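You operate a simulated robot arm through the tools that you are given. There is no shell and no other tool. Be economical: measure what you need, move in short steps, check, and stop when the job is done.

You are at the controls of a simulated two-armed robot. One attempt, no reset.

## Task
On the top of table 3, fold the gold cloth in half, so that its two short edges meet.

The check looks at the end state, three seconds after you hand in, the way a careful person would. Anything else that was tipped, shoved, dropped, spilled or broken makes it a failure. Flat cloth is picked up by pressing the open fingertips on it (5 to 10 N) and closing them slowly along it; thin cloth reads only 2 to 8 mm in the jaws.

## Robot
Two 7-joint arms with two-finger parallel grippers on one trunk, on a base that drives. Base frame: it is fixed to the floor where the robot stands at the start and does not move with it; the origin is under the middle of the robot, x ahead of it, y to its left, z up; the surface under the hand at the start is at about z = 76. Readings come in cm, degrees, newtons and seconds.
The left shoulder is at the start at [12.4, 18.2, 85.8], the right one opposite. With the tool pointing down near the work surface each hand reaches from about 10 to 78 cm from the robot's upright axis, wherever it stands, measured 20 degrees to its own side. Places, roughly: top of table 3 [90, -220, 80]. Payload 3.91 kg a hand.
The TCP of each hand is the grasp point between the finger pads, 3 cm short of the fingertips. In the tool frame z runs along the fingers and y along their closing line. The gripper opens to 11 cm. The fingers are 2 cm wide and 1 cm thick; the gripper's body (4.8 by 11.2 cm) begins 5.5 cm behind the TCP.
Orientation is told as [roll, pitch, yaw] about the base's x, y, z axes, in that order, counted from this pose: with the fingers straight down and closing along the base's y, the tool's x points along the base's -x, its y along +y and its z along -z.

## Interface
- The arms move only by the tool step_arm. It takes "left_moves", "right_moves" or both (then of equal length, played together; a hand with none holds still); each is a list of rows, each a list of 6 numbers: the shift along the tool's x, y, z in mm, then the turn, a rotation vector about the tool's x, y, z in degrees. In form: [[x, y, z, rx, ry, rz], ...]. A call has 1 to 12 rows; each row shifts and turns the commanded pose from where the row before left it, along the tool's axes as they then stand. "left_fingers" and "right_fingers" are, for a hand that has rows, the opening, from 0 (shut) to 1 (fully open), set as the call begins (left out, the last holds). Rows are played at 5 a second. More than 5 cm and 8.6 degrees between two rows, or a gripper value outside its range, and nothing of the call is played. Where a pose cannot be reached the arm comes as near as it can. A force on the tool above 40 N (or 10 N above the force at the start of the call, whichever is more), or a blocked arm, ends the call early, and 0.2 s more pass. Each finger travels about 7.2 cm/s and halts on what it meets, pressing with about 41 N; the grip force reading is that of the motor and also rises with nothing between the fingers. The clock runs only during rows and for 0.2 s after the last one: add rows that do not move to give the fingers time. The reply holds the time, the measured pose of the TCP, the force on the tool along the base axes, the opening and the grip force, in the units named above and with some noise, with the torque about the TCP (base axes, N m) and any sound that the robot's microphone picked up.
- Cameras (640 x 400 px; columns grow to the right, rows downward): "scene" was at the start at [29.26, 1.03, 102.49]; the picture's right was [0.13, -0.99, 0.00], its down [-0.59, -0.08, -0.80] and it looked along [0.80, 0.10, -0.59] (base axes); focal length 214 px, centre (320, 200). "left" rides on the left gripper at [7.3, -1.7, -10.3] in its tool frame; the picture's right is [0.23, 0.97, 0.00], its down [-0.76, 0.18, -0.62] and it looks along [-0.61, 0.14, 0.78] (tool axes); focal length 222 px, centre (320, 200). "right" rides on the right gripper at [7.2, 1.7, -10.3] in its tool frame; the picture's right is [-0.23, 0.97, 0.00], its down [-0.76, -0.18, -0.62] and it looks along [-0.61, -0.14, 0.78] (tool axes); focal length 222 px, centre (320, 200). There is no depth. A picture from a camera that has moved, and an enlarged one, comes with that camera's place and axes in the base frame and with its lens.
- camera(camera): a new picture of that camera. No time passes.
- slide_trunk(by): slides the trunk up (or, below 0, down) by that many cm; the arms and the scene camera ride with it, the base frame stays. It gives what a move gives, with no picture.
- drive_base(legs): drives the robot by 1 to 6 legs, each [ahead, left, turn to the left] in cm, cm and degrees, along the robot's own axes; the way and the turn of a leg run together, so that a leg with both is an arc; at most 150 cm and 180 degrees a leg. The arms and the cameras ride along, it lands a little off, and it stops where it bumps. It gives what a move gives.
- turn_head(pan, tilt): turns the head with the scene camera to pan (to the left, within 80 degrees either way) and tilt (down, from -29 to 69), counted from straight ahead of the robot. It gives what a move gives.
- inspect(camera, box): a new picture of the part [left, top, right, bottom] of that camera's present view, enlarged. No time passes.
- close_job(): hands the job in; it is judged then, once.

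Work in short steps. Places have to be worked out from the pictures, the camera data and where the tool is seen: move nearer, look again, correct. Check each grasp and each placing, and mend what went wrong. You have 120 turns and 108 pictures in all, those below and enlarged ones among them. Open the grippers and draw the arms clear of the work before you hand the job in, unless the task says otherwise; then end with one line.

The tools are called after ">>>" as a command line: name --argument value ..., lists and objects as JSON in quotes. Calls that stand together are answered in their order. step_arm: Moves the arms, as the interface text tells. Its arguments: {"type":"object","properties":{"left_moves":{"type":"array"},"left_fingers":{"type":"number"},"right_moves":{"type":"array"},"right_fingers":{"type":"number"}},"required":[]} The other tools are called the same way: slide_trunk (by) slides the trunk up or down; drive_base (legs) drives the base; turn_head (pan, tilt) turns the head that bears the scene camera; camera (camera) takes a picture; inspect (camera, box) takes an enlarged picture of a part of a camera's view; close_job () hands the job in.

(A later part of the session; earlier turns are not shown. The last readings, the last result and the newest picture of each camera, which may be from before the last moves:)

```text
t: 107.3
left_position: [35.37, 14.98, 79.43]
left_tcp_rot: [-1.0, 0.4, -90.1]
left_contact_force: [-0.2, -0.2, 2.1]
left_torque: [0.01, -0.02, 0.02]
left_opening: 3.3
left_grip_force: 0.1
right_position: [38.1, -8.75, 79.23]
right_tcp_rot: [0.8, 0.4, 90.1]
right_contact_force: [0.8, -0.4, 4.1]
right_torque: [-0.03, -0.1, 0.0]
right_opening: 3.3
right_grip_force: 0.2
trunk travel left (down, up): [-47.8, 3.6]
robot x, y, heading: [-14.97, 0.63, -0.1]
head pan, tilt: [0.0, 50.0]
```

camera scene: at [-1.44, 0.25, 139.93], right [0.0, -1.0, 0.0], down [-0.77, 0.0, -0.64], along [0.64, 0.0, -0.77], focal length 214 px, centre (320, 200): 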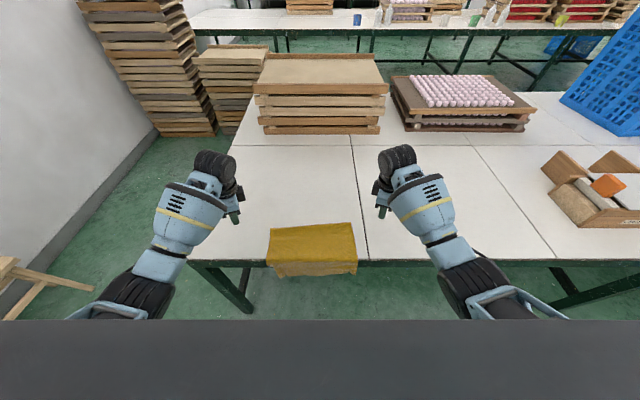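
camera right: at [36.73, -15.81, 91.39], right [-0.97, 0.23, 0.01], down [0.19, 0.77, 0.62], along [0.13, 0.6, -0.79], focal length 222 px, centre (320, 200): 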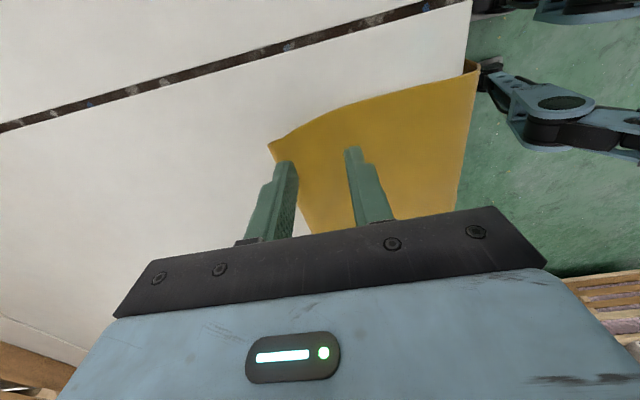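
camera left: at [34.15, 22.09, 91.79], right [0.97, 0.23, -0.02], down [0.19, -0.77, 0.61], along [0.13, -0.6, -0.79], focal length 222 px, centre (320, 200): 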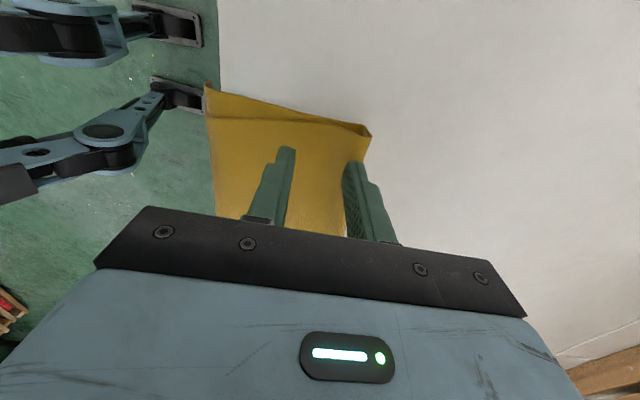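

Light contact. I press 1 mm more and close slowly.

>>> step_arm --left_moves '[[0, 0, 2, 0, 0, 0], [0, 0, 0, 0, 0, 0]]' --right_moves '[[0, 0, 1, 0, 0, 0], [0, 0, 0, 0, 0, 0]]' --left_fingers 0.22 --right_fingers 0.22

>>> step_arm --left_moves '[[0, 0, 0, 0, 0, 0]]' --right_moves '[[0, 0, 0, 0, 0, 0]]' --left_fingers 0.12 --right_fingers 0.12

>>> step_arm --left_moves '[[0, 0, 0, 0, 0, 0], [0, 0, 0, 0, 0, 0]]' --right_moves '[[0, 0, 0, 0, 0, 0], [0, 0, 0, 0, 0, 0]]' --left_fingers 0 --right_fingers 0

>>> camera --camera "left"

```text
t: 107.9
left_position: [35.38, 15.01, 79.36]
left_tcp_rot: [-0.9, 0.5, -90.2]
left_contact_force: [-0.1, 0.0, 13.1]
left_torque: [0.06, -0.18, 0.02]
left_opening: 2.36
left_grip_force: 0.0
right_position: [38.05, -8.73, 79.2]
right_tcp_rot: [0.7, 0.2, 90.1]
right_contact_force: [0.2, 0.9, 6.9]
right_torque: [-0.02, -0.09, -0.01]
right_opening: 2.42
right_grip_force: 0.1
trunk travel left (down, up): [-47.8, 3.6]
robot x, y, heading: [-14.47, 0.32, -0.2]
head pan, tilt: [0.0, 50.0]
```

```text
t: 108.3
left_position: [35.44, 15.01, 79.26]
left_tcp_rot: [-0.8, 0.5, -90.0]
left_contact_force: [1.8, -0.9, 15.9]
left_torque: [0.02, -0.12, 0.02]
left_opening: 1.34
left_grip_force: 0.3
right_position: [37.89, -8.61, 79.2]
right_tcp_rot: [0.8, 0.3, 90.0]
right_contact_force: [-0.4, 1.1, 9.2]
right_torque: [0.03, -0.07, 0.02]
right_opening: 1.29
right_grip_force: 0.0
trunk travel left (down, up): [-47.8, 3.6]
robot x, y, heading: [-14.99, 0.43, -0.1]
head pan, tilt: [0.0, 50.0]
```

```text
t: 108.9
left_position: [35.37, 15.03, 79.13]
left_tcp_rot: [-0.9, 0.4, -90.0]
left_contact_force: [4.3, -2.4, 18.0]
left_torque: [-0.02, -0.14, 0.0]
left_opening: 0.27
left_grip_force: 40.6
right_position: [38.05, -8.62, 79.23]
right_tcp_rot: [0.7, 0.3, 90.1]
right_contact_force: [-2.4, 3.7, 13.8]
right_torque: [0.15, 0.07, 0.03]
right_opening: 0.32
right_grip_force: 41.2
trunk travel left (down, up): [-47.8, 3.6]
robot x, y, heading: [-14.85, 0.57, 0.1]
head pan, tilt: [0.0, 50.0]
```

```text
24 pictures are left
camera left: at [33.84, 22.16, 89.61], right [0.97, 0.23, -0.01], down [0.19, -0.77, 0.62], along [0.13, -0.6, -0.79], focal length 222 px, centre (320, 200)
```

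left: 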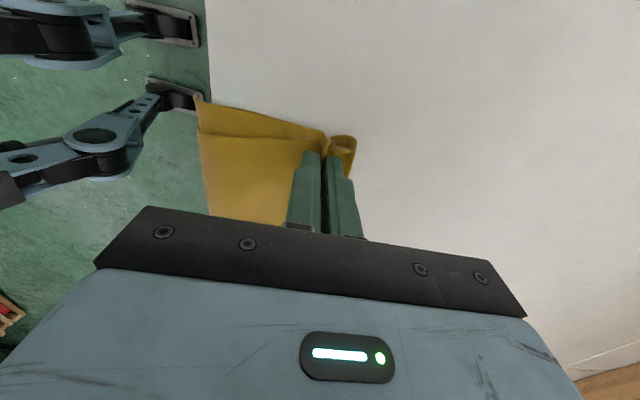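

Both hold (2.7 and 3.2 mm). I lift 1.5 cm and drag forward: left 17 cm, right 14.5 cm, which also squares the cloth.

>>> step_arm --left_moves '[[0, 0, -8, 0, 0, 0], [0, 5, -7, 0, 0, 0], [0, 27, 0, 0, 0, 0], [0, 27, 0, 0, 0, 0], [0, 27, 0, 0, 0, 0], [0, 28, 0, 0, 0, 0], [0, 28, 0, 0, 0, 0], [0, 28, 0, 0, 0, 0], [0, 0, 0, 0, 0, 0]]' --right_moves '[[0, 0, -8, 0, 0, 0], [0, -5, -7, 0, 0, 0], [0, -23, 0, 0, 0, 0], [0, -23, 0, 0, 0, 0], [0, -23, 0, 0, 0, 0], [0, -24, 0, 0, 0, 0], [0, -24, 0, 0, 0, 0], [0, -24, 0, 0, 0, 0], [0, 0, 0, 0, 0, 0]]'

>>> camera --camera "scene"

>>> camera --camera "left"

```text
t: 110.9
left_position: [47.31, 15.18, 80.74]
left_tcp_rot: [-0.9, 0.2, -90.0]
left_contact_force: [-0.9, -15.9, 0.6]
left_torque: [-0.52, 0.02, -0.01]
left_opening: 0.28
left_grip_force: 40.8
left hand out of reach, approached as far as the arm can: row 7, 8
right_position: [46.61, -9.59, 81.63]
right_tcp_rot: [1.0, 0.2, 90.1]
right_contact_force: [0.2, 17.3, -0.7]
right_torque: [0.48, -0.02, -0.03]
right_opening: 0.27
right_grip_force: 41.3
right hand out of reach, approached as far as the arm can: row 6, 7, 8
trunk travel left (down, up): [-47.8, 3.6]
robot x, y, heading: [-14.65, 0.73, -0.2]
head pan, tilt: [0.0, 50.0]
```

```text
23 pictures are left
camera scene: at [-1.44, 0.27, 139.93], right [0.0, -1.0, 0.0], down [-0.77, 0.0, -0.64], along [0.64, 0.0, -0.77], focal length 214 px, centre (320, 200)
```

scene: 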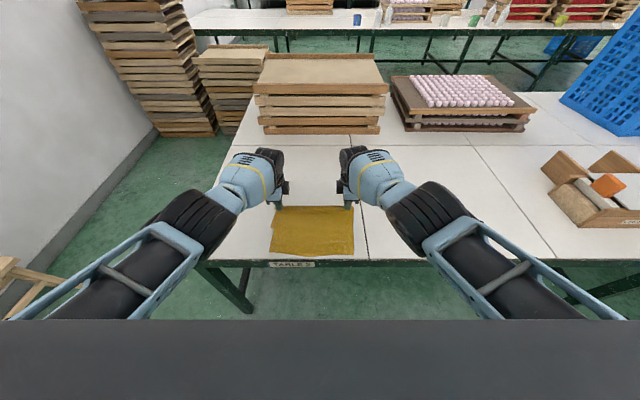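

```text
22 pictures are left
camera left: at [45.74, 22.28, 91.05], right [0.97, 0.23, -0.02], down [0.19, -0.76, 0.62], along [0.13, -0.6, -0.79], focal length 222 px, centre (320, 200)
```

left: 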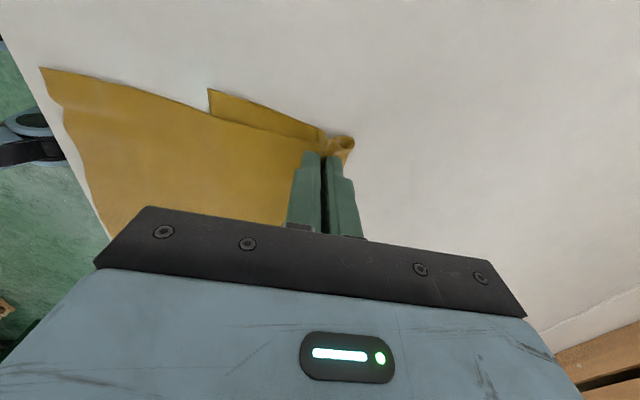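

All of the cloth is back on the table: upper edge at x≈30, lower edge at x≈39.6, fold near 50. Next I unfold: release, lift, and hover over the upper layer's near edge, which lies singly on the table.

>>> step_arm --left_moves '[[-4, 0, 0, 0, 0, 0], [0, 0, 0, 0, 0, 0]]' --right_moves '[[-4, 0, 0, 0, 0, 0], [0, 0, 0, 0, 0, 0]]' --left_fingers 0.3 --right_fingers 0.3

>>> step_arm --left_moves '[[0, 0, -20, 0, 0, 0], [0, 0, -20, 0, 0, 0], [0, -36, -5, 0, 0, 0], [0, -36, 0, 0, 0, 0], [0, -36, 0, 0, 0, 0], [0, -36, 0, 0, 0, 0], [0, 0, 0, 0, 0, 0]]' --right_moves '[[0, 0, -20, 0, 0, 0], [0, 0, -20, 0, 0, 0], [0, 33, -5, 0, 0, 0], [0, 33, 0, 0, 0, 0], [0, 33, 0, 0, 0, 0], [0, 33, 0, 0, 0, 0], [0, 0, 0, 0, 0, 0]]'

>>> camera --camera "scene"

>>> camera --camera "right"

```text
t: 111.5
left_position: [47.18, 15.01, 80.56]
left_tcp_rot: [-1.2, 0.6, -89.9]
left_contact_force: [-0.4, 0.1, -0.1]
left_torque: [-0.02, 0.0, 0.02]
left_opening: 3.31
left_grip_force: 0.1
right_position: [46.61, -9.49, 81.77]
right_tcp_rot: [0.9, 0.6, 90.1]
right_contact_force: [0.1, -0.7, -0.4]
right_torque: [0.01, 0.04, -0.03]
right_opening: 3.33
right_grip_force: 0.0
trunk travel left (down, up): [-47.8, 3.6]
robot x, y, heading: [-14.96, 0.49, -0.1]
head pan, tilt: [0.0, 50.0]
```

```text
t: 113.1
left_position: [32.9, 14.98, 85.45]
left_tcp_rot: [-1.1, 0.5, -89.9]
left_contact_force: [-0.1, -0.3, 0.2]
left_torque: [-0.02, -0.01, -0.01]
left_opening: 3.3
left_grip_force: 0.1
right_position: [45.61, -5.76, 82.59]
right_tcp_rot: [0.9, 0.4, 90.1]
right_contact_force: [0.7, -1.0, 0.5]
right_torque: [-0.01, 0.02, 0.02]
right_opening: 3.29
right_grip_force: 0.0
right hand out of reach, approached as far as the arm can: row 1, 2, 3, 4, 5, 6
trunk travel left (down, up): [-47.8, 3.6]
robot x, y, heading: [-14.54, 0.28, -0.2]
head pan, tilt: [0.0, 50.0]
```

```text
21 pictures are left
camera scene: at [-1.39, 0.22, 139.93], right [0.0, -1.0, 0.0], down [-0.77, 0.0, -0.64], along [0.64, 0.0, -0.77], focal length 214 px, centre (320, 200)
```

scene: 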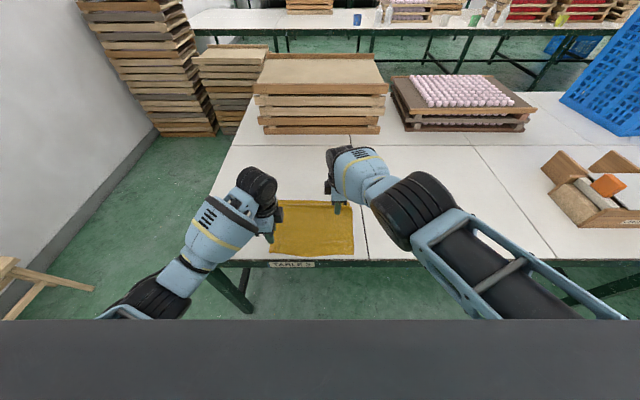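

```text
20 pictures are left
camera right: at [44.18, -12.84, 92.87], right [-0.97, 0.23, 0.02], down [0.19, 0.77, 0.61], along [0.13, 0.6, -0.79], focal length 222 px, centre (320, 200)
```

right: 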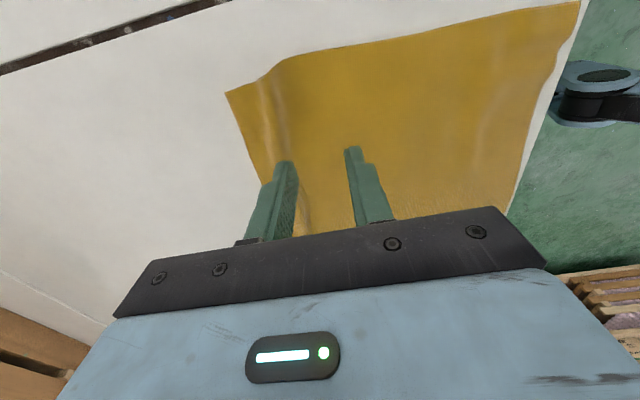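

The cloth lies flat and square (fold ≈51, upper edge ≈30). The right arm is stuck at a limit; I move it outward and up to free it.

>>> step_arm --right_moves '[[25, 0, -20, 0, 0, 0], [25, 0, -20, 0, 0, 0], [25, 0, -20, 0, 0, 0], [25, 0, 0, 0, 0, 0], [0, 0, 0, 0, 0, 0], [0, 0, 0, 0, 0, 0]]'

```text
t: 114.5
left_position: [32.87, 14.86, 85.47]
left_tcp_rot: [-1.2, 0.5, -90.0]
left_contact_force: [0.7, -0.1, 0.3]
left_torque: [-0.01, 0.01, 0.0]
left_opening: 3.29
left_grip_force: 0.0
right_position: [49.33, -14.52, 87.62]
right_tcp_rot: [0.9, 0.4, 90.1]
right_contact_force: [0.3, -0.3, -1.1]
right_torque: [-0.01, 0.03, -0.02]
right_opening: 3.29
right_grip_force: 0.0
right hand out of reach, approached as far as the arm can: row 1, 2, 3, 4
trunk travel left (down, up): [-47.8, 3.6]
robot x, y, heading: [-14.69, 0.27, -0.2]
head pan, tilt: [0.0, 50.0]
```

Still at a limit, likely the wrist turn. I turn the right hand back by 25° of yaw and retract it.

>>> step_arm --right_moves '[[0, 0, 0, 0, 0, 8.4], [0, 0, 0, 0, 0, 8.4], [0, 0, 0, 0, 0, 8.4], [0, 20, 0, 0, 0, 0], [0, 0, 0, 0, 0, 0]]'

```text
t: 115.7
left_position: [32.86, 14.81, 85.47]
left_tcp_rot: [-0.9, 0.5, -90.0]
left_contact_force: [0.8, 0.6, -0.1]
left_torque: [-0.01, 0.01, -0.02]
left_opening: 3.3
left_grip_force: 0.1
right_position: [48.93, -13.63, 87.14]
right_tcp_rot: [0.8, 0.9, 64.7]
right_contact_force: [0.0, -0.4, 0.5]
right_torque: [0.0, 0.03, -0.03]
right_opening: 3.33
right_grip_force: 0.0
right hand out of reach, approached as far as the arm can: row 4
trunk travel left (down, up): [-47.8, 3.6]
robot x, y, heading: [-14.24, 0.57, -0.1]
head pan, tilt: [0.0, 50.0]
```

It seems near the straight-arm singularity. I command a stronger retraction, back, outward and up.

>>> step_arm --right_moves '[[10, 35, -25, 0, 0, 0], [10, 35, -25, 0, 0, 0], [0, 40, -20, 0, 0, 0], [0, 40, 0, 0, 0, 0], [0, 0, 0, 0, 0, 0]]'

>>> camera --camera "scene"

```text
t: 116.9
left_position: [32.79, 14.84, 85.43]
left_tcp_rot: [-1.0, 0.6, -90.0]
left_contact_force: [-0.6, 1.1, 0.7]
left_torque: [0.02, -0.01, 0.0]
left_opening: 3.27
left_grip_force: 0.1
right_position: [48.1, -6.07, 91.09]
right_tcp_rot: [0.8, 0.8, 64.9]
right_contact_force: [0.6, -0.2, -0.8]
right_torque: [0.02, -0.01, -0.01]
right_opening: 3.31
right_grip_force: 0.0
right hand out of reach, approached as far as the arm can: row 1, 2, 3, 4
trunk travel left (down, up): [-47.8, 3.6]
robot x, y, heading: [-14.87, 0.41, 0.1]
head pan, tilt: [0.0, 50.0]
```

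```text
19 pictures are left
camera scene: at [-1.43, 0.21, 139.93], right [0.0, -1.0, 0.0], down [-0.77, 0.0, -0.64], along [0.64, 0.0, -0.77], focal length 214 px, centre (320, 200)
```

scene: 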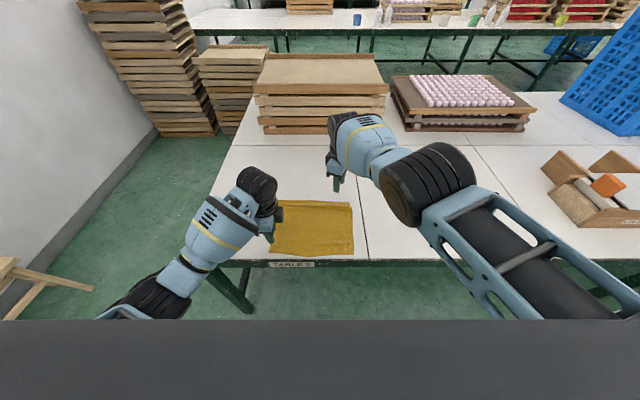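

The right elbow is swivelled to its limit. I turn the right hand's yaw back to about 0 (which brings the elbow down), then retract.

>>> step_arm --right_moves '[[0, 0, 0, 0, 0, 8.4], [0, 0, 0, 0, 0, 8.4], [0, 0, 0, 0, 0, 8.4], [0, 0, 0, 0, 0, 8.4], [0, 0, 0, 0, 0, 8.4], [0, 0, 0, 0, 0, 8.4], [0, 0, 0, 0, 0, 8.4], [20, -15, 0, 0, 0, 5], [30, -20, 0, 0, 0, 0], [30, -20, 0, 0, 0, 0], [0, 0, 0, 0, 0, 0]]'

```text
t: 119.3
left_position: [32.85, 14.93, 85.32]
left_tcp_rot: [-1.0, 0.4, -90.0]
left_contact_force: [-0.3, -0.3, -0.7]
left_torque: [-0.01, 0.01, 0.02]
left_opening: 3.3
left_grip_force: 0.1
right_position: [48.71, -9.58, 89.41]
right_tcp_rot: [-0.5, 1.0, 1.1]
right_contact_force: [-0.8, -0.8, -0.6]
right_torque: [0.02, 0.01, 0.01]
right_opening: 3.27
right_grip_force: 0.2
right hand out of reach, approached as far as the arm can: row 8, 9, 10
trunk travel left (down, up): [-47.8, 3.6]
robot x, y, heading: [-14.68, 0.2, -0.2]
head pan, tilt: [0.0, 50.0]
```

Still held in x. I try raising the right hand 15 cm straight up, then outward, to leave this limit region.

>>> step_arm --right_moves '[[0, 0, -30, 0, 0, 0], [0, 0, -30, 0, 0, 0], [0, -20, -30, 0, 0, 0], [0, -30, -30, 0, 0, 0], [0, -30, -30, 0, 0, 0], [0, -30, 0, 0, 0, 0], [0, -30, 0, 0, 0, 0], [0, 0, 0, 0, 0, 0]]'

>>> camera --camera "scene"

```text
t: 121.1
left_position: [32.9, 14.91, 85.4]
left_tcp_rot: [-1.1, 0.5, -90.1]
left_contact_force: [-0.1, -0.5, -0.2]
left_torque: [-0.05, -0.02, -0.01]
left_opening: 3.3
left_grip_force: 0.0
right_position: [52.18, -22.86, 104.26]
right_tcp_rot: [-0.4, 1.0, 1.1]
right_contact_force: [-0.2, -0.2, 0.4]
right_torque: [-0.01, -0.01, -0.03]
right_opening: 3.33
right_grip_force: 0.1
right hand out of reach, approached as far as the arm can: row 1, 2, 3, 4, 5, 7
trunk travel left (down, up): [-47.8, 3.6]
robot x, y, heading: [-15.0, 0.04, -0.3]
head pan, tilt: [0.0, 50.0]
```

```text
18 pictures are left
camera scene: at [-1.44, 0.31, 139.93], right [0.0, -1.0, 0.0], down [-0.77, 0.0, -0.64], along [0.64, 0.0, -0.77], focal length 214 px, centre (320, 200)
```

scene: 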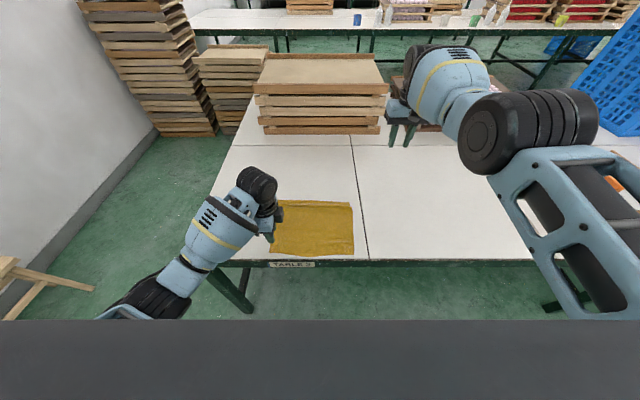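

The right arm is back in its original elbow-high posture. I raise the left hand by 22 cm and lower the trunk 22 cm, so both work as at the start.

>>> step_arm --left_moves '[[0, 0, -40, 0, 0, 0], [0, 0, -40, 0, 0, 0], [5, 0, -40, 0, 0, 0], [10, 0, -40, 0, 0, 0], [10, 0, -40, 0, 0, 0], [0, 0, -20, 0, 0, 0], [0, 0, 0, 0, 0, 0]]' --right_moves '[[5, 0, 0, 0, 0, 0], [10, 0, 0, 0, 0, 0], [10, 0, 0, 0, 0, 0], [10, 0, 0, 0, 0, 0], [10, 0, 0, 0, 0, 0], [0, 0, 0, 0, 0, 0], [0, 0, 0, 0, 0, 0]]'

>>> slide_trunk --by -17

>>> camera --camera "scene"

```text
t: 122.7
left_position: [33.3, 17.29, 107.3]
left_tcp_rot: [-1.1, 0.6, -89.8]
left_contact_force: [-0.2, -0.4, -0.5]
left_torque: [0.02, 0.01, -0.05]
left_opening: 3.29
left_grip_force: 0.1
right_position: [52.15, -22.88, 104.2]
right_tcp_rot: [-0.4, 1.1, 1.1]
right_contact_force: [0.0, 0.8, -1.0]
right_torque: [0.02, -0.02, -0.01]
right_opening: 3.32
right_grip_force: 0.0
right hand out of reach, approached as far as the arm can: row 1, 2, 3, 4, 5
trunk travel left (down, up): [-47.8, 3.6]
robot x, y, heading: [-14.86, 0.15, -0.0]
head pan, tilt: [0.0, 50.0]
```

```text
t: 123.9
left_position: [33.16, 17.3, 96.03]
left_tcp_rot: [-1.8, 0.4, -90.0]
left_contact_force: [0.8, -0.6, 0.0]
left_torque: [0.01, 0.05, 0.0]
left_opening: 3.31
left_grip_force: 0.1
right_position: [50.18, -22.94, 78.97]
right_tcp_rot: [-0.1, 14.5, 1.1]
right_contact_force: [-7.5, 0.5, 13.3]
right_torque: [-0.01, 0.23, -0.09]
right_opening: 3.27
right_grip_force: 0.2
trunk travel left (down, up): [-37.2, 14.2]
robot x, y, heading: [-14.98, 0.13, -0.2]
head pan, tilt: [0.0, 50.0]
stopped: the force on the tool passed its limit at 77 N (the readings are from after the stop); the commanded pose is now the measured one
```

```text
17 pictures are left
camera scene: at [5.26, 0.26, 127.2], right [0.0, -1.0, 0.0], down [-0.77, 0.0, -0.64], along [0.64, 0.0, -0.77], focal length 214 px, centre (320, 200)
```

scene: 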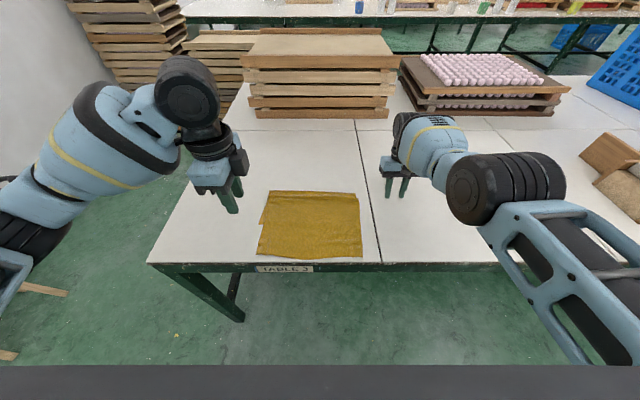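

The right hand touched bare table (13 N) as the trunk came down, and its command is now re-synced. I lift it and retract it, with pitch levelled.

>>> step_arm --right_moves '[[0, 0, -25, 0, 0, 0], [0, 0, -25, 0, -5, 0], [15, 0, -10, 0, -5, 0], [25, 0, 0, 0, -4, 0], [25, 0, 0, 0, 0, 0], [0, 0, 0, 0, 0, 0]]'

```text
t: 125.3
left_position: [33.29, 17.13, 96.26]
left_tcp_rot: [-1.7, 0.5, -89.9]
left_contact_force: [-0.4, 0.3, -0.8]
left_torque: [0.03, 0.05, 0.04]
left_opening: 3.28
left_grip_force: 0.1
right_position: [55.62, -22.66, 84.27]
right_tcp_rot: [-0.1, 0.4, 1.1]
right_contact_force: [-0.2, -0.5, 0.5]
right_torque: [-0.02, -0.01, -0.01]
right_opening: 3.29
right_grip_force: 0.2
right hand out of reach, approached as far as the arm can: row 2, 3, 4, 5
trunk travel left (down, up): [-37.2, 14.2]
robot x, y, heading: [-14.64, 0.49, 0.3]
head pan, tilt: [0.0, 50.0]
```

The right wrist seems limited because the shoulder is far above the hand. I raise both hands further and then lower the trunk, toward the starting relation.

>>> step_arm --left_moves '[[0, 0, -30, 0, 0, 0], [0, 0, -30, 0, 0, 0], [0, 0, -30, 0, 0, 0], [0, 0, 0, 0, 0, 0], [0, 0, 0, 0, 0, 0], [0, 0, 0, 0, 0, 0]]' --right_moves '[[-5, 0, -40, 0, 0, 0], [0, 0, -40, 0, 0, 0], [0, 0, -40, 0, 0, 0], [0, 0, -40, 0, 0, 0], [0, 0, -40, 0, 0, 0], [0, 0, 0, 0, 0, 0]]'

>>> slide_trunk --by -12

>>> step_arm --right_moves '[[25, 0, 0, 0, 0, 0], [25, 0, 0, 0, 0, 0], [25, 0, 0, 0, 0, 0], [0, 0, 0, 0, 0, 0]]'

>>> camera --camera "scene"

```text
t: 126.7
left_position: [33.62, 17.16, 105.16]
left_tcp_rot: [-1.8, 0.4, -90.0]
left_contact_force: [0.7, -0.1, -0.8]
left_torque: [0.0, 0.0, 0.04]
left_opening: 3.28
left_grip_force: 0.1
right_position: [54.92, -22.65, 104.06]
right_tcp_rot: [0.0, 0.5, 1.1]
right_contact_force: [0.1, 0.0, 0.2]
right_torque: [0.01, -0.01, -0.03]
right_opening: 3.3
right_grip_force: 0.0
right hand out of reach, approached as far as the arm can: row 4, 5
trunk travel left (down, up): [-37.2, 14.2]
robot x, y, heading: [-14.75, 0.06, -0.2]
head pan, tilt: [0.0, 50.0]
```

```text
t: 128.2
left_position: [33.41, 17.14, 93.31]
left_tcp_rot: [-1.8, 0.5, -89.9]
left_contact_force: [-0.1, -0.4, -0.2]
left_torque: [-0.01, -0.02, -0.01]
left_opening: 3.31
left_grip_force: 0.0
right_position: [54.97, -22.63, 92.17]
right_tcp_rot: [0.0, 0.4, 1.1]
right_contact_force: [-0.6, 0.0, 0.5]
right_torque: [-0.01, -0.05, 0.02]
right_opening: 3.27
right_grip_force: 0.0
trunk travel left (down, up): [-25.2, 26.2]
robot x, y, heading: [-14.66, 0.16, -0.3]
head pan, tilt: [0.0, 50.0]
```

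```text
t: 129.2
left_position: [33.51, 17.08, 93.12]
left_tcp_rot: [-1.7, 0.5, -90.0]
left_contact_force: [-0.3, 0.1, -0.4]
left_torque: [0.02, 0.01, 0.04]
left_opening: 3.28
left_grip_force: 0.0
right_position: [47.4, -22.77, 92.17]
right_tcp_rot: [-0.1, 0.4, 1.1]
right_contact_force: [0.1, -0.3, 0.2]
right_torque: [-0.02, 0.03, -0.01]
right_opening: 3.32
right_grip_force: 0.1
trunk travel left (down, up): [-25.2, 26.2]
robot x, y, heading: [-14.93, 0.35, -0.1]
head pan, tilt: [0.0, 50.0]
```

```text
16 pictures are left
camera scene: at [8.71, 0.25, 115.06], right [0.0, -1.0, 0.0], down [-0.77, 0.0, -0.64], along [0.64, 0.0, -0.77], focal length 214 px, centre (320, 200)
```

scene: 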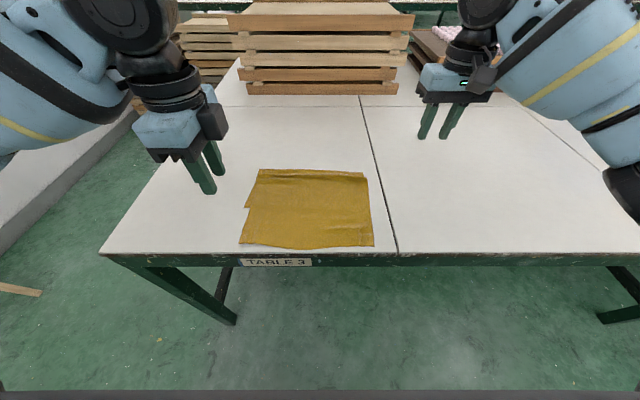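

Both arms now move freely in their original posture. The cloth: fold at x≈51, lower edge ≈38.7, upper edge ≈29. I turn the right hand to yaw +90 like the left.

>>> step_arm --right_moves '[[0, 0, 0, 0, 0, -8.1], [0, 0, 0, 0, 0, -8.1], [0, 0, 0, 0, 0, -8.1], [0, 0, 0, 0, 0, -8.1], [0, 0, 0, 0, 0, -8.1], [0, 0, 0, 0, 0, -8.1], [0, 0, 0, 0, 0, -8.1], [0, 0, 0, 0, 0, -8.1], [0, 0, 0, 0, 0, -8.1], [0, 0, 0, 0, 0, -8.1], [0, 0, 0, 0, 0, -8.1], [0, 0, 0, 0, 0, 0]]'

```text
t: 131.8
left_position: [33.46, 17.11, 93.25]
left_tcp_rot: [-1.8, 0.5, -90.1]
left_contact_force: [0.1, 0.6, -0.3]
left_torque: [0.03, 0.01, -0.01]
left_opening: 3.27
left_grip_force: 0.1
right_position: [47.45, -22.78, 92.19]
right_tcp_rot: [0.5, 0.0, 90.4]
right_contact_force: [0.3, -0.2, -0.5]
right_torque: [0.01, 0.0, 0.03]
right_opening: 3.3
right_grip_force: 0.2
trunk travel left (down, up): [-25.2, 26.2]
robot x, y, heading: [-14.77, 0.15, -0.0]
head pan, tilt: [0.0, 50.0]
```

That worked. I move both hands over the upper layer's near edge corners, tips ~2 cm above.

>>> step_arm --left_moves '[[-5.8, -3.1, 23.6, 0, 0, 0], [-5.8, -3.1, 23.6, 0, 0, 0], [-5.8, -3.1, 23.6, 0, 0, 0], [-5.8, -3.1, 23.6, 0, 0, 0], [-5.8, -3.1, 23.6, 0, 0, 0], [0, 0, 0, 0, 0, 0]]' --right_moves '[[-29.2, 31.7, 21.4, 0, 0, 0], [-29.2, 31.7, 21.4, 0, 0, 0], [-29.2, 31.7, 21.4, 0, 0, 0], [-29.2, 31.7, 21.4, 0, 0, 0], [-29.2, 31.7, 21.4, 0, 0, 0], [0, 0, 0, 0, 0, 0]]'

>>> camera --camera "right"

>>> camera --camera "left"

```text
t: 133.2
left_position: [31.48, 14.32, 81.39]
left_tcp_rot: [-1.8, 0.4, -90.0]
left_contact_force: [-1.1, -0.2, -1.2]
left_torque: [-0.01, -0.01, 0.0]
left_opening: 3.3
left_grip_force: 0.1
right_position: [31.49, -8.38, 81.46]
right_tcp_rot: [0.3, 0.1, 90.1]
right_contact_force: [-0.3, -0.4, -0.4]
right_torque: [-0.02, 0.03, 0.02]
right_opening: 3.31
right_grip_force: 0.2
trunk travel left (down, up): [-25.2, 26.2]
robot x, y, heading: [-14.57, 0.38, -0.1]
head pan, tilt: [0.0, 50.0]
```

```text
15 pictures are left
camera right: at [29.97, -15.54, 91.8], right [-0.97, 0.22, 0.01], down [0.18, 0.76, 0.62], along [0.13, 0.61, -0.78], focal length 222 px, centre (320, 200)
```

right: 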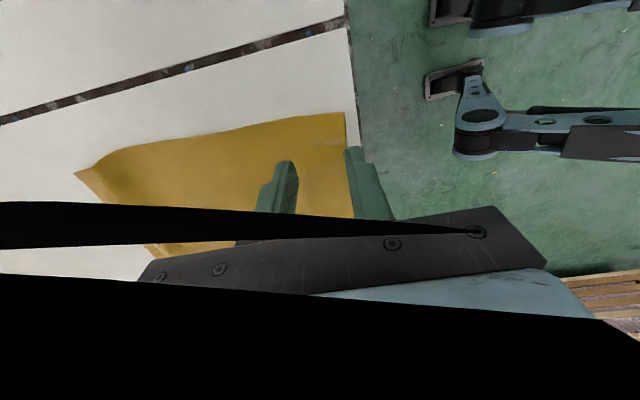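

```text
14 pictures are left
camera left: at [30.2, 21.42, 91.87], right [0.97, 0.23, -0.03], down [0.2, -0.77, 0.61], along [0.12, -0.6, -0.79], focal length 222 px, centre (320, 200)
```

left: 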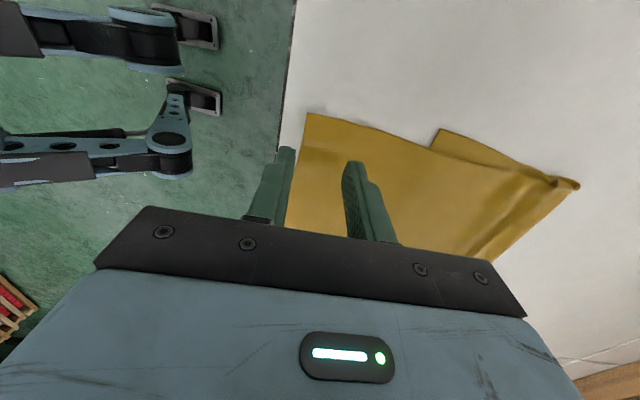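

Edge corners: (30.0, 16.7) and (29.2, -10.4). I shift inward 1.5/0.8 cm so both fingers are on cloth, and descend to contact.

>>> step_arm --left_moves '[[0, 15, 8, 0, 0, 0], [0, 0, 11, 0, 0, 0], [0, 0, 3, 0, 0, 0], [0, 0, 1, 0, 0, 0], [0, 0, 0, 0, 0, 0]]' --right_moves '[[0, -8, 8, 0, 0, 0], [0, 0, 11, 0, 0, 0], [0, 0, 3, 0, 0, 0], [0, 0, 1, 0, 0, 0], [0, 0, 0, 0, 0, 0]]'

```text
t: 134.4
left_position: [32.96, 14.26, 79.16]
left_tcp_rot: [-1.7, 0.4, -90.0]
left_contact_force: [-0.3, -0.4, 8.9]
left_torque: [-0.02, -0.26, 0.03]
left_opening: 3.28
left_grip_force: 0.0
right_position: [32.22, -8.28, 79.25]
right_tcp_rot: [0.3, 0.1, 90.3]
right_contact_force: [-0.6, 0.0, -0.3]
right_torque: [0.0, -0.02, -0.02]
right_opening: 3.29
right_grip_force: 0.0
trunk travel left (down, up): [-25.2, 26.2]
robot x, y, heading: [-14.78, 0.44, -0.1]
head pan, tilt: [0.0, 50.0]
```

Left presses 9 N; the right needs ~2 mm more. I press and then close both slowly.

>>> step_arm --left_moves '[[0, 0, 0, 0, 0, 0], [0, 0, 0, 0, 0, 0], [0, 0, 0, 0, 0, 0]]' --right_moves '[[0, 0, 1, 0, 0, 0], [0, 0, 1, 0, 0, 0], [0, 0, 0, 0, 0, 0]]'

>>> step_arm --left_moves '[[0, 0, 0, 0, 0, 0]]' --right_moves '[[0, 0, 0, 0, 0, 0]]' --left_fingers 0.2 --right_fingers 0.2

>>> step_arm --left_moves '[[0, 0, 0, 0, 0, 0]]' --right_moves '[[0, 0, 0, 0, 0, 0]]' --left_fingers 0.1 --right_fingers 0.1

>>> step_arm --left_moves '[[0, 0, 0, 0, 0, 0], [0, 0, 0, 0, 0, 0]]' --right_moves '[[0, 0, 0, 0, 0, 0], [0, 0, 0, 0, 0, 0]]' --left_fingers 0 --right_fingers 0

>>> step_arm --left_moves '[[0, 0, -15, 0, 0, 0], [0, 5, -20, 0, 0, 0], [0, 10, -25, 0, 0, 0], [0, 15, -25, 0, 0, 0], [0, 20, -25, 0, 0, 0], [0, 0, 0, 0, 0, 0]]' --right_moves '[[0, 0, -15, 0, 0, 0], [0, -5, -20, 0, 0, 0], [0, -10, -25, 0, 0, 0], [0, -15, -25, 0, 0, 0], [0, -20, -25, 0, 0, 0], [0, 0, 0, 0, 0, 0]]'

>>> camera --camera "scene"

```text
t: 135.2
left_position: [33.05, 14.39, 79.24]
left_tcp_rot: [-1.8, 0.5, -90.1]
left_contact_force: [0.4, -0.6, 14.6]
left_torque: [-0.04, -0.4, 0.02]
left_opening: 3.35
left_grip_force: 0.1
right_position: [32.14, -8.33, 79.25]
right_tcp_rot: [0.3, -0.1, 90.2]
right_contact_force: [-0.3, -1.6, 3.6]
right_torque: [-0.03, -0.04, 0.02]
right_opening: 3.32
right_grip_force: 0.2
trunk travel left (down, up): [-25.2, 26.2]
robot x, y, heading: [-14.68, 0.52, -0.1]
head pan, tilt: [0.0, 50.0]
```

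```text
t: 135.6
left_position: [32.95, 14.38, 79.14]
left_tcp_rot: [-1.7, 0.5, -90.0]
left_contact_force: [0.5, -0.9, 16.0]
left_torque: [-0.03, -0.29, -0.04]
left_opening: 2.22
left_grip_force: 0.2
right_position: [32.18, -8.29, 79.23]
right_tcp_rot: [0.3, 0.0, 90.3]
right_contact_force: [0.0, 0.3, 6.2]
right_torque: [0.02, 0.02, -0.03]
right_opening: 2.17
right_grip_force: 0.1
trunk travel left (down, up): [-25.2, 26.2]
robot x, y, heading: [-14.61, 0.28, -0.4]
head pan, tilt: [0.0, 50.0]
```

```text
t: 136.0
left_position: [32.99, 14.39, 79.18]
left_tcp_rot: [-1.8, 0.5, -90.1]
left_contact_force: [0.6, 0.3, 15.3]
left_torque: [0.01, -0.2, -0.01]
left_opening: 1.1
left_grip_force: 0.1
right_position: [32.18, -8.32, 79.14]
right_tcp_rot: [0.4, 0.1, 90.2]
right_contact_force: [0.2, -0.1, 5.8]
right_torque: [0.0, 0.01, 0.0]
right_opening: 1.04
right_grip_force: 0.1
trunk travel left (down, up): [-25.2, 26.2]
robot x, y, heading: [-14.64, 0.07, -0.4]
head pan, tilt: [0.0, 50.0]
```

```text
t: 136.6
left_position: [32.89, 14.33, 79.06]
left_tcp_rot: [-1.7, 0.6, -89.9]
left_contact_force: [2.1, -0.2, 13.6]
left_torque: [-0.03, -0.15, -0.05]
left_opening: 0.24
left_grip_force: 40.9
right_position: [32.17, -8.19, 79.16]
right_tcp_rot: [0.5, 0.1, 90.2]
right_contact_force: [2.1, 0.9, 7.3]
right_torque: [0.0, 0.02, 0.01]
right_opening: 0.2
right_grip_force: 40.3
trunk travel left (down, up): [-25.2, 26.2]
robot x, y, heading: [-14.83, 0.03, 0.1]
head pan, tilt: [0.0, 50.0]
```

```text
t: 138.0
left_position: [38.47, 14.09, 89.94]
left_tcp_rot: [-1.8, 0.5, -90.1]
left_contact_force: [-1.2, 1.1, 0.1]
left_torque: [0.04, -0.01, 0.01]
left_opening: 0.18
left_grip_force: 40.5
right_position: [37.29, -8.27, 90.17]
right_tcp_rot: [0.5, 0.1, 90.1]
right_contact_force: [-0.1, 0.5, -0.1]
right_torque: [-0.02, 0.01, -0.05]
right_opening: 0.24
right_grip_force: 41.4
trunk travel left (down, up): [-25.2, 26.2]
robot x, y, heading: [-14.57, 0.5, -0.1]
head pan, tilt: [0.0, 50.0]
```

```text
13 pictures are left
camera scene: at [8.69, 0.23, 115.06], right [0.0, -1.0, 0.0], down [-0.77, 0.0, -0.64], along [0.64, 0.0, -0.77], focal length 214 px, centre (320, 200)
```

scene: 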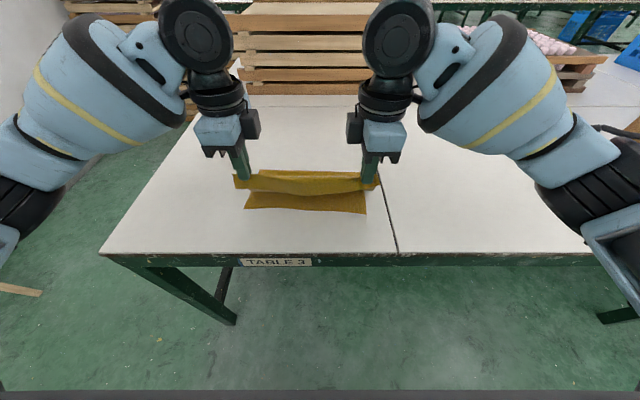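

The upper edge is lifted; the lower layer stays with its near edge at x≈38.5. I raise it further and drive ahead 15 cm to carry it over the fold.

>>> step_arm --left_moves '[[0, 20, -20, 0, 0, 0], [0, 20, -20, 0, 0, 0], [0, 20, -20, 0, 0, 0], [0, 20, -20, 0, 0, 0], [0, 0, 0, 0, 0, 0]]' --right_moves '[[0, -20, -20, 0, 0, 0], [0, -20, -20, 0, 0, 0], [0, -20, -20, 0, 0, 0], [0, -20, -20, 0, 0, 0], [0, 0, 0, 0, 0, 0]]'

>>> drive_base --legs '[[15, 0, 0]]'

>>> step_arm --left_moves '[[0, 25, 20, 0, 0, 0], [0, 25, 30, 0, 0, 0], [0, 25, 40, 0, 0, 0], [0, 20, 40, 0, 0, 0], [0, 10, 30, 0, 0, 0], [0, 0, 0, 0, 0, 0]]' --right_moves '[[0, -25, 20, 0, 0, 0], [0, -25, 30, 0, 0, 0], [0, -25, 40, 0, 0, 0], [0, -20, 40, 0, 0, 0], [0, -10, 30, 0, 0, 0], [0, 0, 0, 0, 0, 0]]'

>>> camera --camera "scene"

```text
t: 139.2
left_position: [46.52, 14.29, 97.68]
left_tcp_rot: [-1.7, 0.5, -90.0]
left_contact_force: [-0.9, 0.5, -0.1]
left_torque: [0.01, -0.02, -0.04]
left_opening: 0.19
left_grip_force: 41.6
right_position: [45.36, -8.08, 98.09]
right_tcp_rot: [0.5, 0.0, 90.2]
right_contact_force: [0.4, 0.4, -0.6]
right_torque: [0.02, 0.0, 0.0]
right_opening: 0.2
right_grip_force: 41.1
trunk travel left (down, up): [-25.2, 26.2]
robot x, y, heading: [-14.54, 0.35, -0.1]
head pan, tilt: [0.0, 50.0]
```

```text
t: 140.6
left_position: [61.6, 14.33, 97.68]
left_tcp_rot: [-1.9, 0.5, -90.0]
left_contact_force: [0.6, 0.8, 0.7]
left_torque: [0.0, 0.02, 0.0]
left_opening: 0.17
left_grip_force: 41.0
right_position: [60.17, -8.23, 97.93]
right_tcp_rot: [0.5, 0.1, 90.3]
right_contact_force: [0.0, -0.1, -0.3]
right_torque: [0.01, 0.03, -0.04]
right_opening: 0.23
right_grip_force: 41.2
trunk travel left (down, up): [-25.2, 26.2]
robot x, y, heading: [-0.06, 0.1, -0.2]
head pan, tilt: [0.0, 50.0]
```

```text
t: 142.0
left_position: [71.55, 14.56, 81.44]
left_tcp_rot: [-1.8, 0.5, -90.0]
left_contact_force: [0.8, -0.2, 0.1]
left_torque: [-0.01, -0.02, 0.02]
left_opening: 0.2
left_grip_force: 40.7
right_position: [70.37, -7.99, 81.94]
right_tcp_rot: [0.4, 0.0, 90.3]
right_contact_force: [0.4, 0.1, 0.8]
right_torque: [0.0, 0.0, -0.01]
right_opening: 0.23
right_grip_force: 41.4
trunk travel left (down, up): [-25.2, 26.2]
robot x, y, heading: [0.07, 0.17, 0.1]
head pan, tilt: [0.0, 50.0]
```

```text
12 pictures are left
camera scene: at [23.51, 0.23, 115.07], right [0.0, -1.0, 0.0], down [-0.77, 0.0, -0.64], along [0.64, 0.0, -0.77], focal length 214 px, centre (320, 200)
```

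scene: 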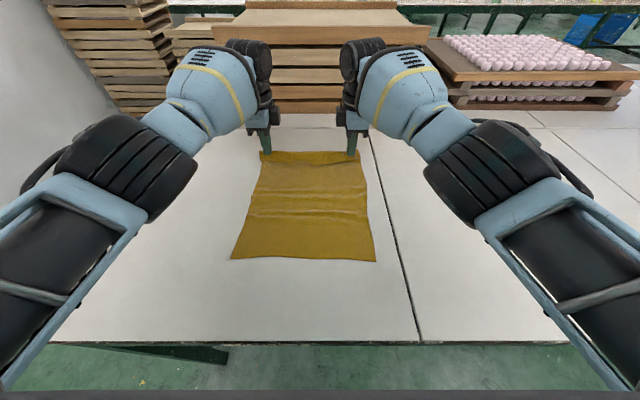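

Unfolded nicely; the near edge is at x≈41. I pull 1 cm further to tauten, lower, release and lift clear.

>>> step_arm --left_moves '[[0, 6, 8, 0, 0, 0], [0, 6, 8, 0, 0, 0], [0, 3, 5, 0, 0, 0], [0, 0, 0, 0, 0, 0]]' --right_moves '[[0, -6, 8, 0, 0, 0], [0, -6, 8, 0, 0, 0], [0, -3, 9, 0, 0, 0], [0, 0, 0, 0, 0, 0]]'

>>> step_arm --left_moves '[[0, 0, 0, 0, 0, 0], [0, 0, 0, 0, 0, 0], [0, 0, -15, 0, 0, 0], [0, 0, -25, 0, 0, 0], [0, -32, 0, 0, 0, 0], [0, -32, 0, 0, 0, 0], [0, -32, 0, 0, 0, 0], [0, -32, 0, 0, 0, 0], [0, 0, 0, 0, 0, 0]]' --right_moves '[[0, 0, 0, 0, 0, 0], [0, 0, 0, 0, 0, 0], [0, 0, -15, 0, 0, 0], [0, 0, -25, 0, 0, 0], [0, 29, 0, 0, 0, 0], [0, 29, 0, 0, 0, 0], [0, 29, 0, 0, 0, 0], [0, 29, 0, 0, 0, 0], [0, 0, 0, 0, 0, 0]]' --left_fingers 0.3 --right_fingers 0.3

>>> camera --camera "scene"

```text
t: 143.0
left_position: [71.71, 14.99, 79.19]
left_tcp_rot: [-1.7, 0.3, -90.1]
left_contact_force: [-0.4, -8.0, 1.9]
left_torque: [-0.22, -0.01, 0.0]
left_opening: 0.2
left_grip_force: 41.3
left hand out of reach, approached as far as the arm can: row 1, 2
right_position: [70.95, -8.49, 79.47]
right_tcp_rot: [0.2, 0.0, 90.3]
right_contact_force: [0.3, 7.1, 5.7]
right_torque: [0.18, 0.0, -0.02]
right_opening: 0.18
right_grip_force: 41.2
right hand out of reach, approached as far as the arm can: row 1, 2
trunk travel left (down, up): [-25.2, 26.2]
robot x, y, heading: [-0.02, 0.19, -0.1]
head pan, tilt: [0.0, 50.0]
```

```text
t: 145.0
left_position: [58.79, 14.97, 83.57]
left_tcp_rot: [-1.9, 0.5, -89.9]
left_contact_force: [-0.1, -0.6, -0.6]
left_torque: [0.0, -0.04, -0.02]
left_opening: 3.28
left_grip_force: 0.1
left hand out of reach, approached as far as the arm can: row 3
right_position: [59.31, -8.84, 83.23]
right_tcp_rot: [0.5, 0.0, 90.1]
right_contact_force: [0.1, 0.3, -0.5]
right_torque: [-0.01, 0.01, 0.0]
right_opening: 3.3
right_grip_force: 0.0
right hand out of reach, approached as far as the arm can: row 3
trunk travel left (down, up): [-25.2, 26.2]
robot x, y, heading: [-0.07, 0.52, -0.1]
head pan, tilt: [0.0, 50.0]
```

```text
11 pictures are left
camera scene: at [23.58, 0.23, 115.05], right [0.0, -1.0, 0.0], down [-0.77, 0.0, -0.64], along [0.64, 0.0, -0.77], focal length 214 px, centre (320, 200)
```

scene: 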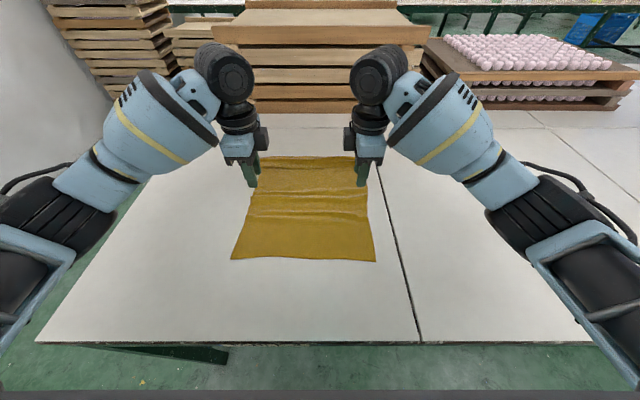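

The cloth lies square with some wrinkles across its middle. I smooth it by pressing open fingertips near the near edge and dragging 3 cm toward me.

>>> step_arm --left_moves '[[0, -35, 0, 0, 0, 0], [0, -35, 0, 0, 0, 0], [0, -35, 0, 0, 0, 0], [0, -33, 0, 0, 0, 0], [0, 0, 25, 0, 0, 0], [0, 0, 15, 0, 0, 0], [0, 0, 4.5, 0, 0, 0], [0, -10, 0.5, 0, 0, 0], [0, -10, 0, 0, 0, 0], [0, -10, 0, 0, 0, 0], [0, 0, 0, 0, 0, 0]]' --right_moves '[[0, 36, 0, 0, 0, 0], [0, 36, 0, 0, 0, 0], [0, 36, 0, 0, 0, 0], [0, 35, 0, 0, 0, 0], [0, 0, 22, 0, 0, 0], [0, 0, 15, 0, 0, 0], [0, 0, 4.5, 0, 0, 0], [0, 10, 0.8, 0, 0, 0], [0, 10, 0, 0, 0, 0], [0, 10, 0, 0, 0, 0], [0, 0, 0, 0, 0, 0]]'

>>> camera --camera "scene"

```text
t: 147.4
left_position: [41.95, 15.1, 79.66]
left_tcp_rot: [-1.9, 0.5, -90.0]
left_contact_force: [0.3, -0.6, 0.0]
left_torque: [0.03, -0.01, 0.02]
left_opening: 3.29
left_grip_force: 0.0
right_position: [42.1, -8.83, 79.33]
right_tcp_rot: [0.6, 0.0, 90.3]
right_contact_force: [0.5, -0.8, -1.2]
right_torque: [-0.01, 0.01, -0.03]
right_opening: 3.33
right_grip_force: 0.1
trunk travel left (down, up): [-25.2, 26.2]
robot x, y, heading: [-0.12, 0.18, -0.1]
head pan, tilt: [0.0, 50.0]
```

```text
10 pictures are left
camera scene: at [23.54, 0.22, 115.06], right [0.0, -1.0, 0.0], down [-0.77, 0.0, -0.64], along [0.64, 0.0, -0.77], focal length 214 px, centre (320, 200)
```

scene: 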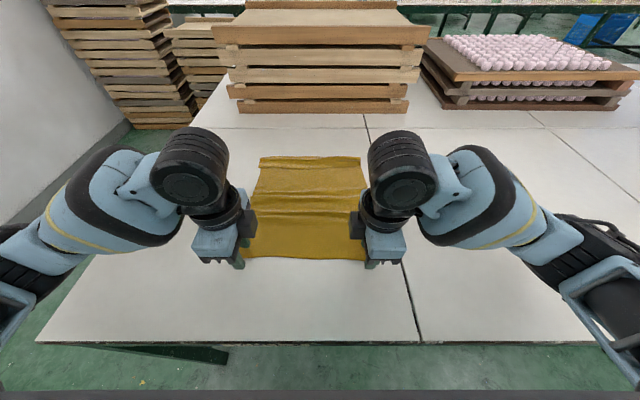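

The tips hovered just above the cloth. I go back 3 cm forward, press properly (L 7 mm, R 4 mm lower) and drag again.

>>> step_arm --left_moves '[[0, 30, 0, 0, 0, 0], [0, 0, 5, 0, 0, 0], [0, 0, 2, 0, 0, 0], [0, -8, 0, 0, 0, 0], [0, -8, 0, 0, 0, 0], [0, -8, 0, 0, 0, 0], [0, -8, 0, 0, 0, 0], [0, 0, 0, 0, 0, 0]]' --right_moves '[[0, -30, 0, 0, 0, 0], [0, 0, 3, 0, 0, 0], [0, 0, 2, 0, 0, 0], [0, 8, 0, 0, 0, 0], [0, 8, 0, 0, 0, 0], [0, 8, 0, 0, 0, 0], [0, 8, 0, 0, 0, 0], [0, 0, 0, 0, 0, 0]]'

>>> inspect --camera "scene" --box '[210, 130, 400, 290]'

```text
t: 149.2
left_position: [41.71, 15.04, 79.21]
left_tcp_rot: [-1.4, 0.4, -89.9]
left_contact_force: [2.9, 1.2, 38.0]
left_torque: [0.06, -0.95, 0.07]
left_opening: 3.37
left_grip_force: 0.6
right_position: [41.86, -8.92, 79.27]
right_tcp_rot: [0.1, -0.1, 90.2]
right_contact_force: [9.6, 0.0, 35.3]
right_torque: [-0.27, -0.38, 0.07]
right_opening: 3.32
right_grip_force: 0.1
trunk travel left (down, up): [-25.2, 26.2]
robot x, y, heading: [0.15, 0.43, 0.1]
head pan, tilt: [0.0, 50.0]
```

```text
2.50 times, centred on (305, 210) of scene
camera zoom: at [23.22, 0.21, 115.14], right [0.0, -1.0, 0.0], down [-0.76, 0.0, -0.64], along [0.64, 0.0, -0.76], focal length 536 px, centre (358, 175)
```

zoom: 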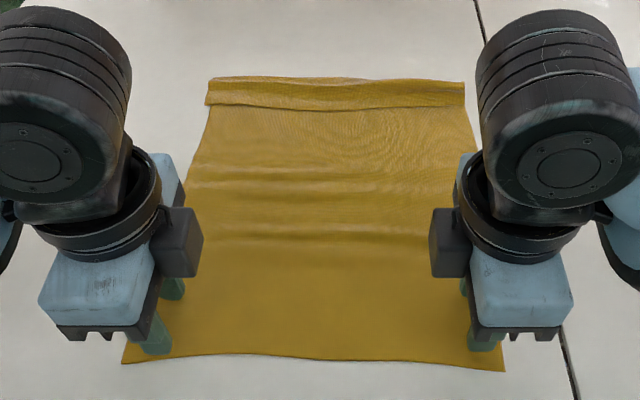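

Smoothing worked: near edge at x≈37.7, a ~4.4 cm flap folded at the far edge, so the material midline is at x≈55.7. I lift and move over the midline's side ends.

>>> step_arm --left_moves '[[0, 0, -20, 0, 0, 0], [0, 0, -20, 0, 0, 0], [-1, 36, 0, 0, 0, 0], [-1, 36, 0, 0, 0, 0], [-1, 36, 0, 0, 0, 0], [0, 35, 0, 0, 0, 0], [0, 0, 0, 0, 0, 0]]' --right_moves '[[0, 0, -20, 0, 0, 0], [0, 0, -20, 0, 0, 0], [0, -34, 0, 0, 0, 0], [0, -34, 0, 0, 0, 0], [0, -34, 0, 0, 0, 0], [0, -33, 0, 0, 0, 0], [0, 0, 0, 0, 0, 0]]'

>>> inspect --camera "scene" --box '[210, 130, 400, 290]'

```text
t: 150.8
left_position: [56.25, 14.73, 82.5]
left_tcp_rot: [-1.8, 0.5, -90.0]
left_contact_force: [0.9, 0.6, 0.1]
left_torque: [0.02, -0.01, -0.01]
left_opening: 3.3
left_grip_force: 0.0
right_position: [55.37, -8.83, 82.69]
right_tcp_rot: [0.5, 0.1, 90.2]
right_contact_force: [0.5, 0.3, -0.3]
right_torque: [-0.01, -0.03, 0.02]
right_opening: 3.29
right_grip_force: 0.0
trunk travel left (down, up): [-25.2, 26.2]
robot x, y, heading: [0.04, 0.54, 0.0]
head pan, tilt: [0.0, 50.0]
```

```text
2.50 times, centred on (305, 210) of scene
camera zoom: at [23.5, 0.22, 115.07], right [0.0, -1.0, 0.0], down [-0.77, 0.0, -0.64], along [0.64, 0.0, -0.77], focal length 536 px, centre (358, 175)
```

zoom: 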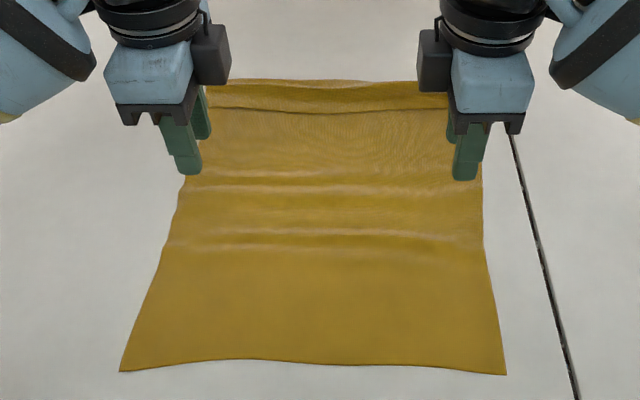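

Midline estimate x≈55.5. I shift the left by -0.7 cm and press down on the sides of the midline.

>>> step_arm --left_moves '[[0, -7, 20, 0, 0, 0], [0, 0, 10, 0, 0, 0], [0, 0, 3, 0, 0, 0], [0, 0, 1.5, 0, 0, 0], [0, 0, 0, 0, 0, 0]]' --right_moves '[[0, -1, 20, 0, 0, 0], [0, 0, 12, 0, 0, 0], [0, 0, 3, 0, 0, 0], [0, 0, 1.5, 0, 0, 0], [0, 0, 0, 0, 0, 0]]'

```text
t: 152.0
left_position: [55.44, 14.63, 79.26]
left_tcp_rot: [-1.7, 0.5, -89.9]
left_contact_force: [2.1, 2.4, 12.0]
left_torque: [0.08, -0.36, 0.06]
left_opening: 3.39
left_grip_force: 0.8
right_position: [55.44, -8.79, 79.13]
right_tcp_rot: [0.4, 0.0, 90.3]
right_contact_force: [0.2, -0.4, 4.4]
right_torque: [-0.02, -0.1, -0.01]
right_opening: 3.33
right_grip_force: 0.3
trunk travel left (down, up): [-25.2, 26.2]
robot x, y, heading: [0.14, 0.77, -0.1]
head pan, tilt: [0.0, 50.0]
```

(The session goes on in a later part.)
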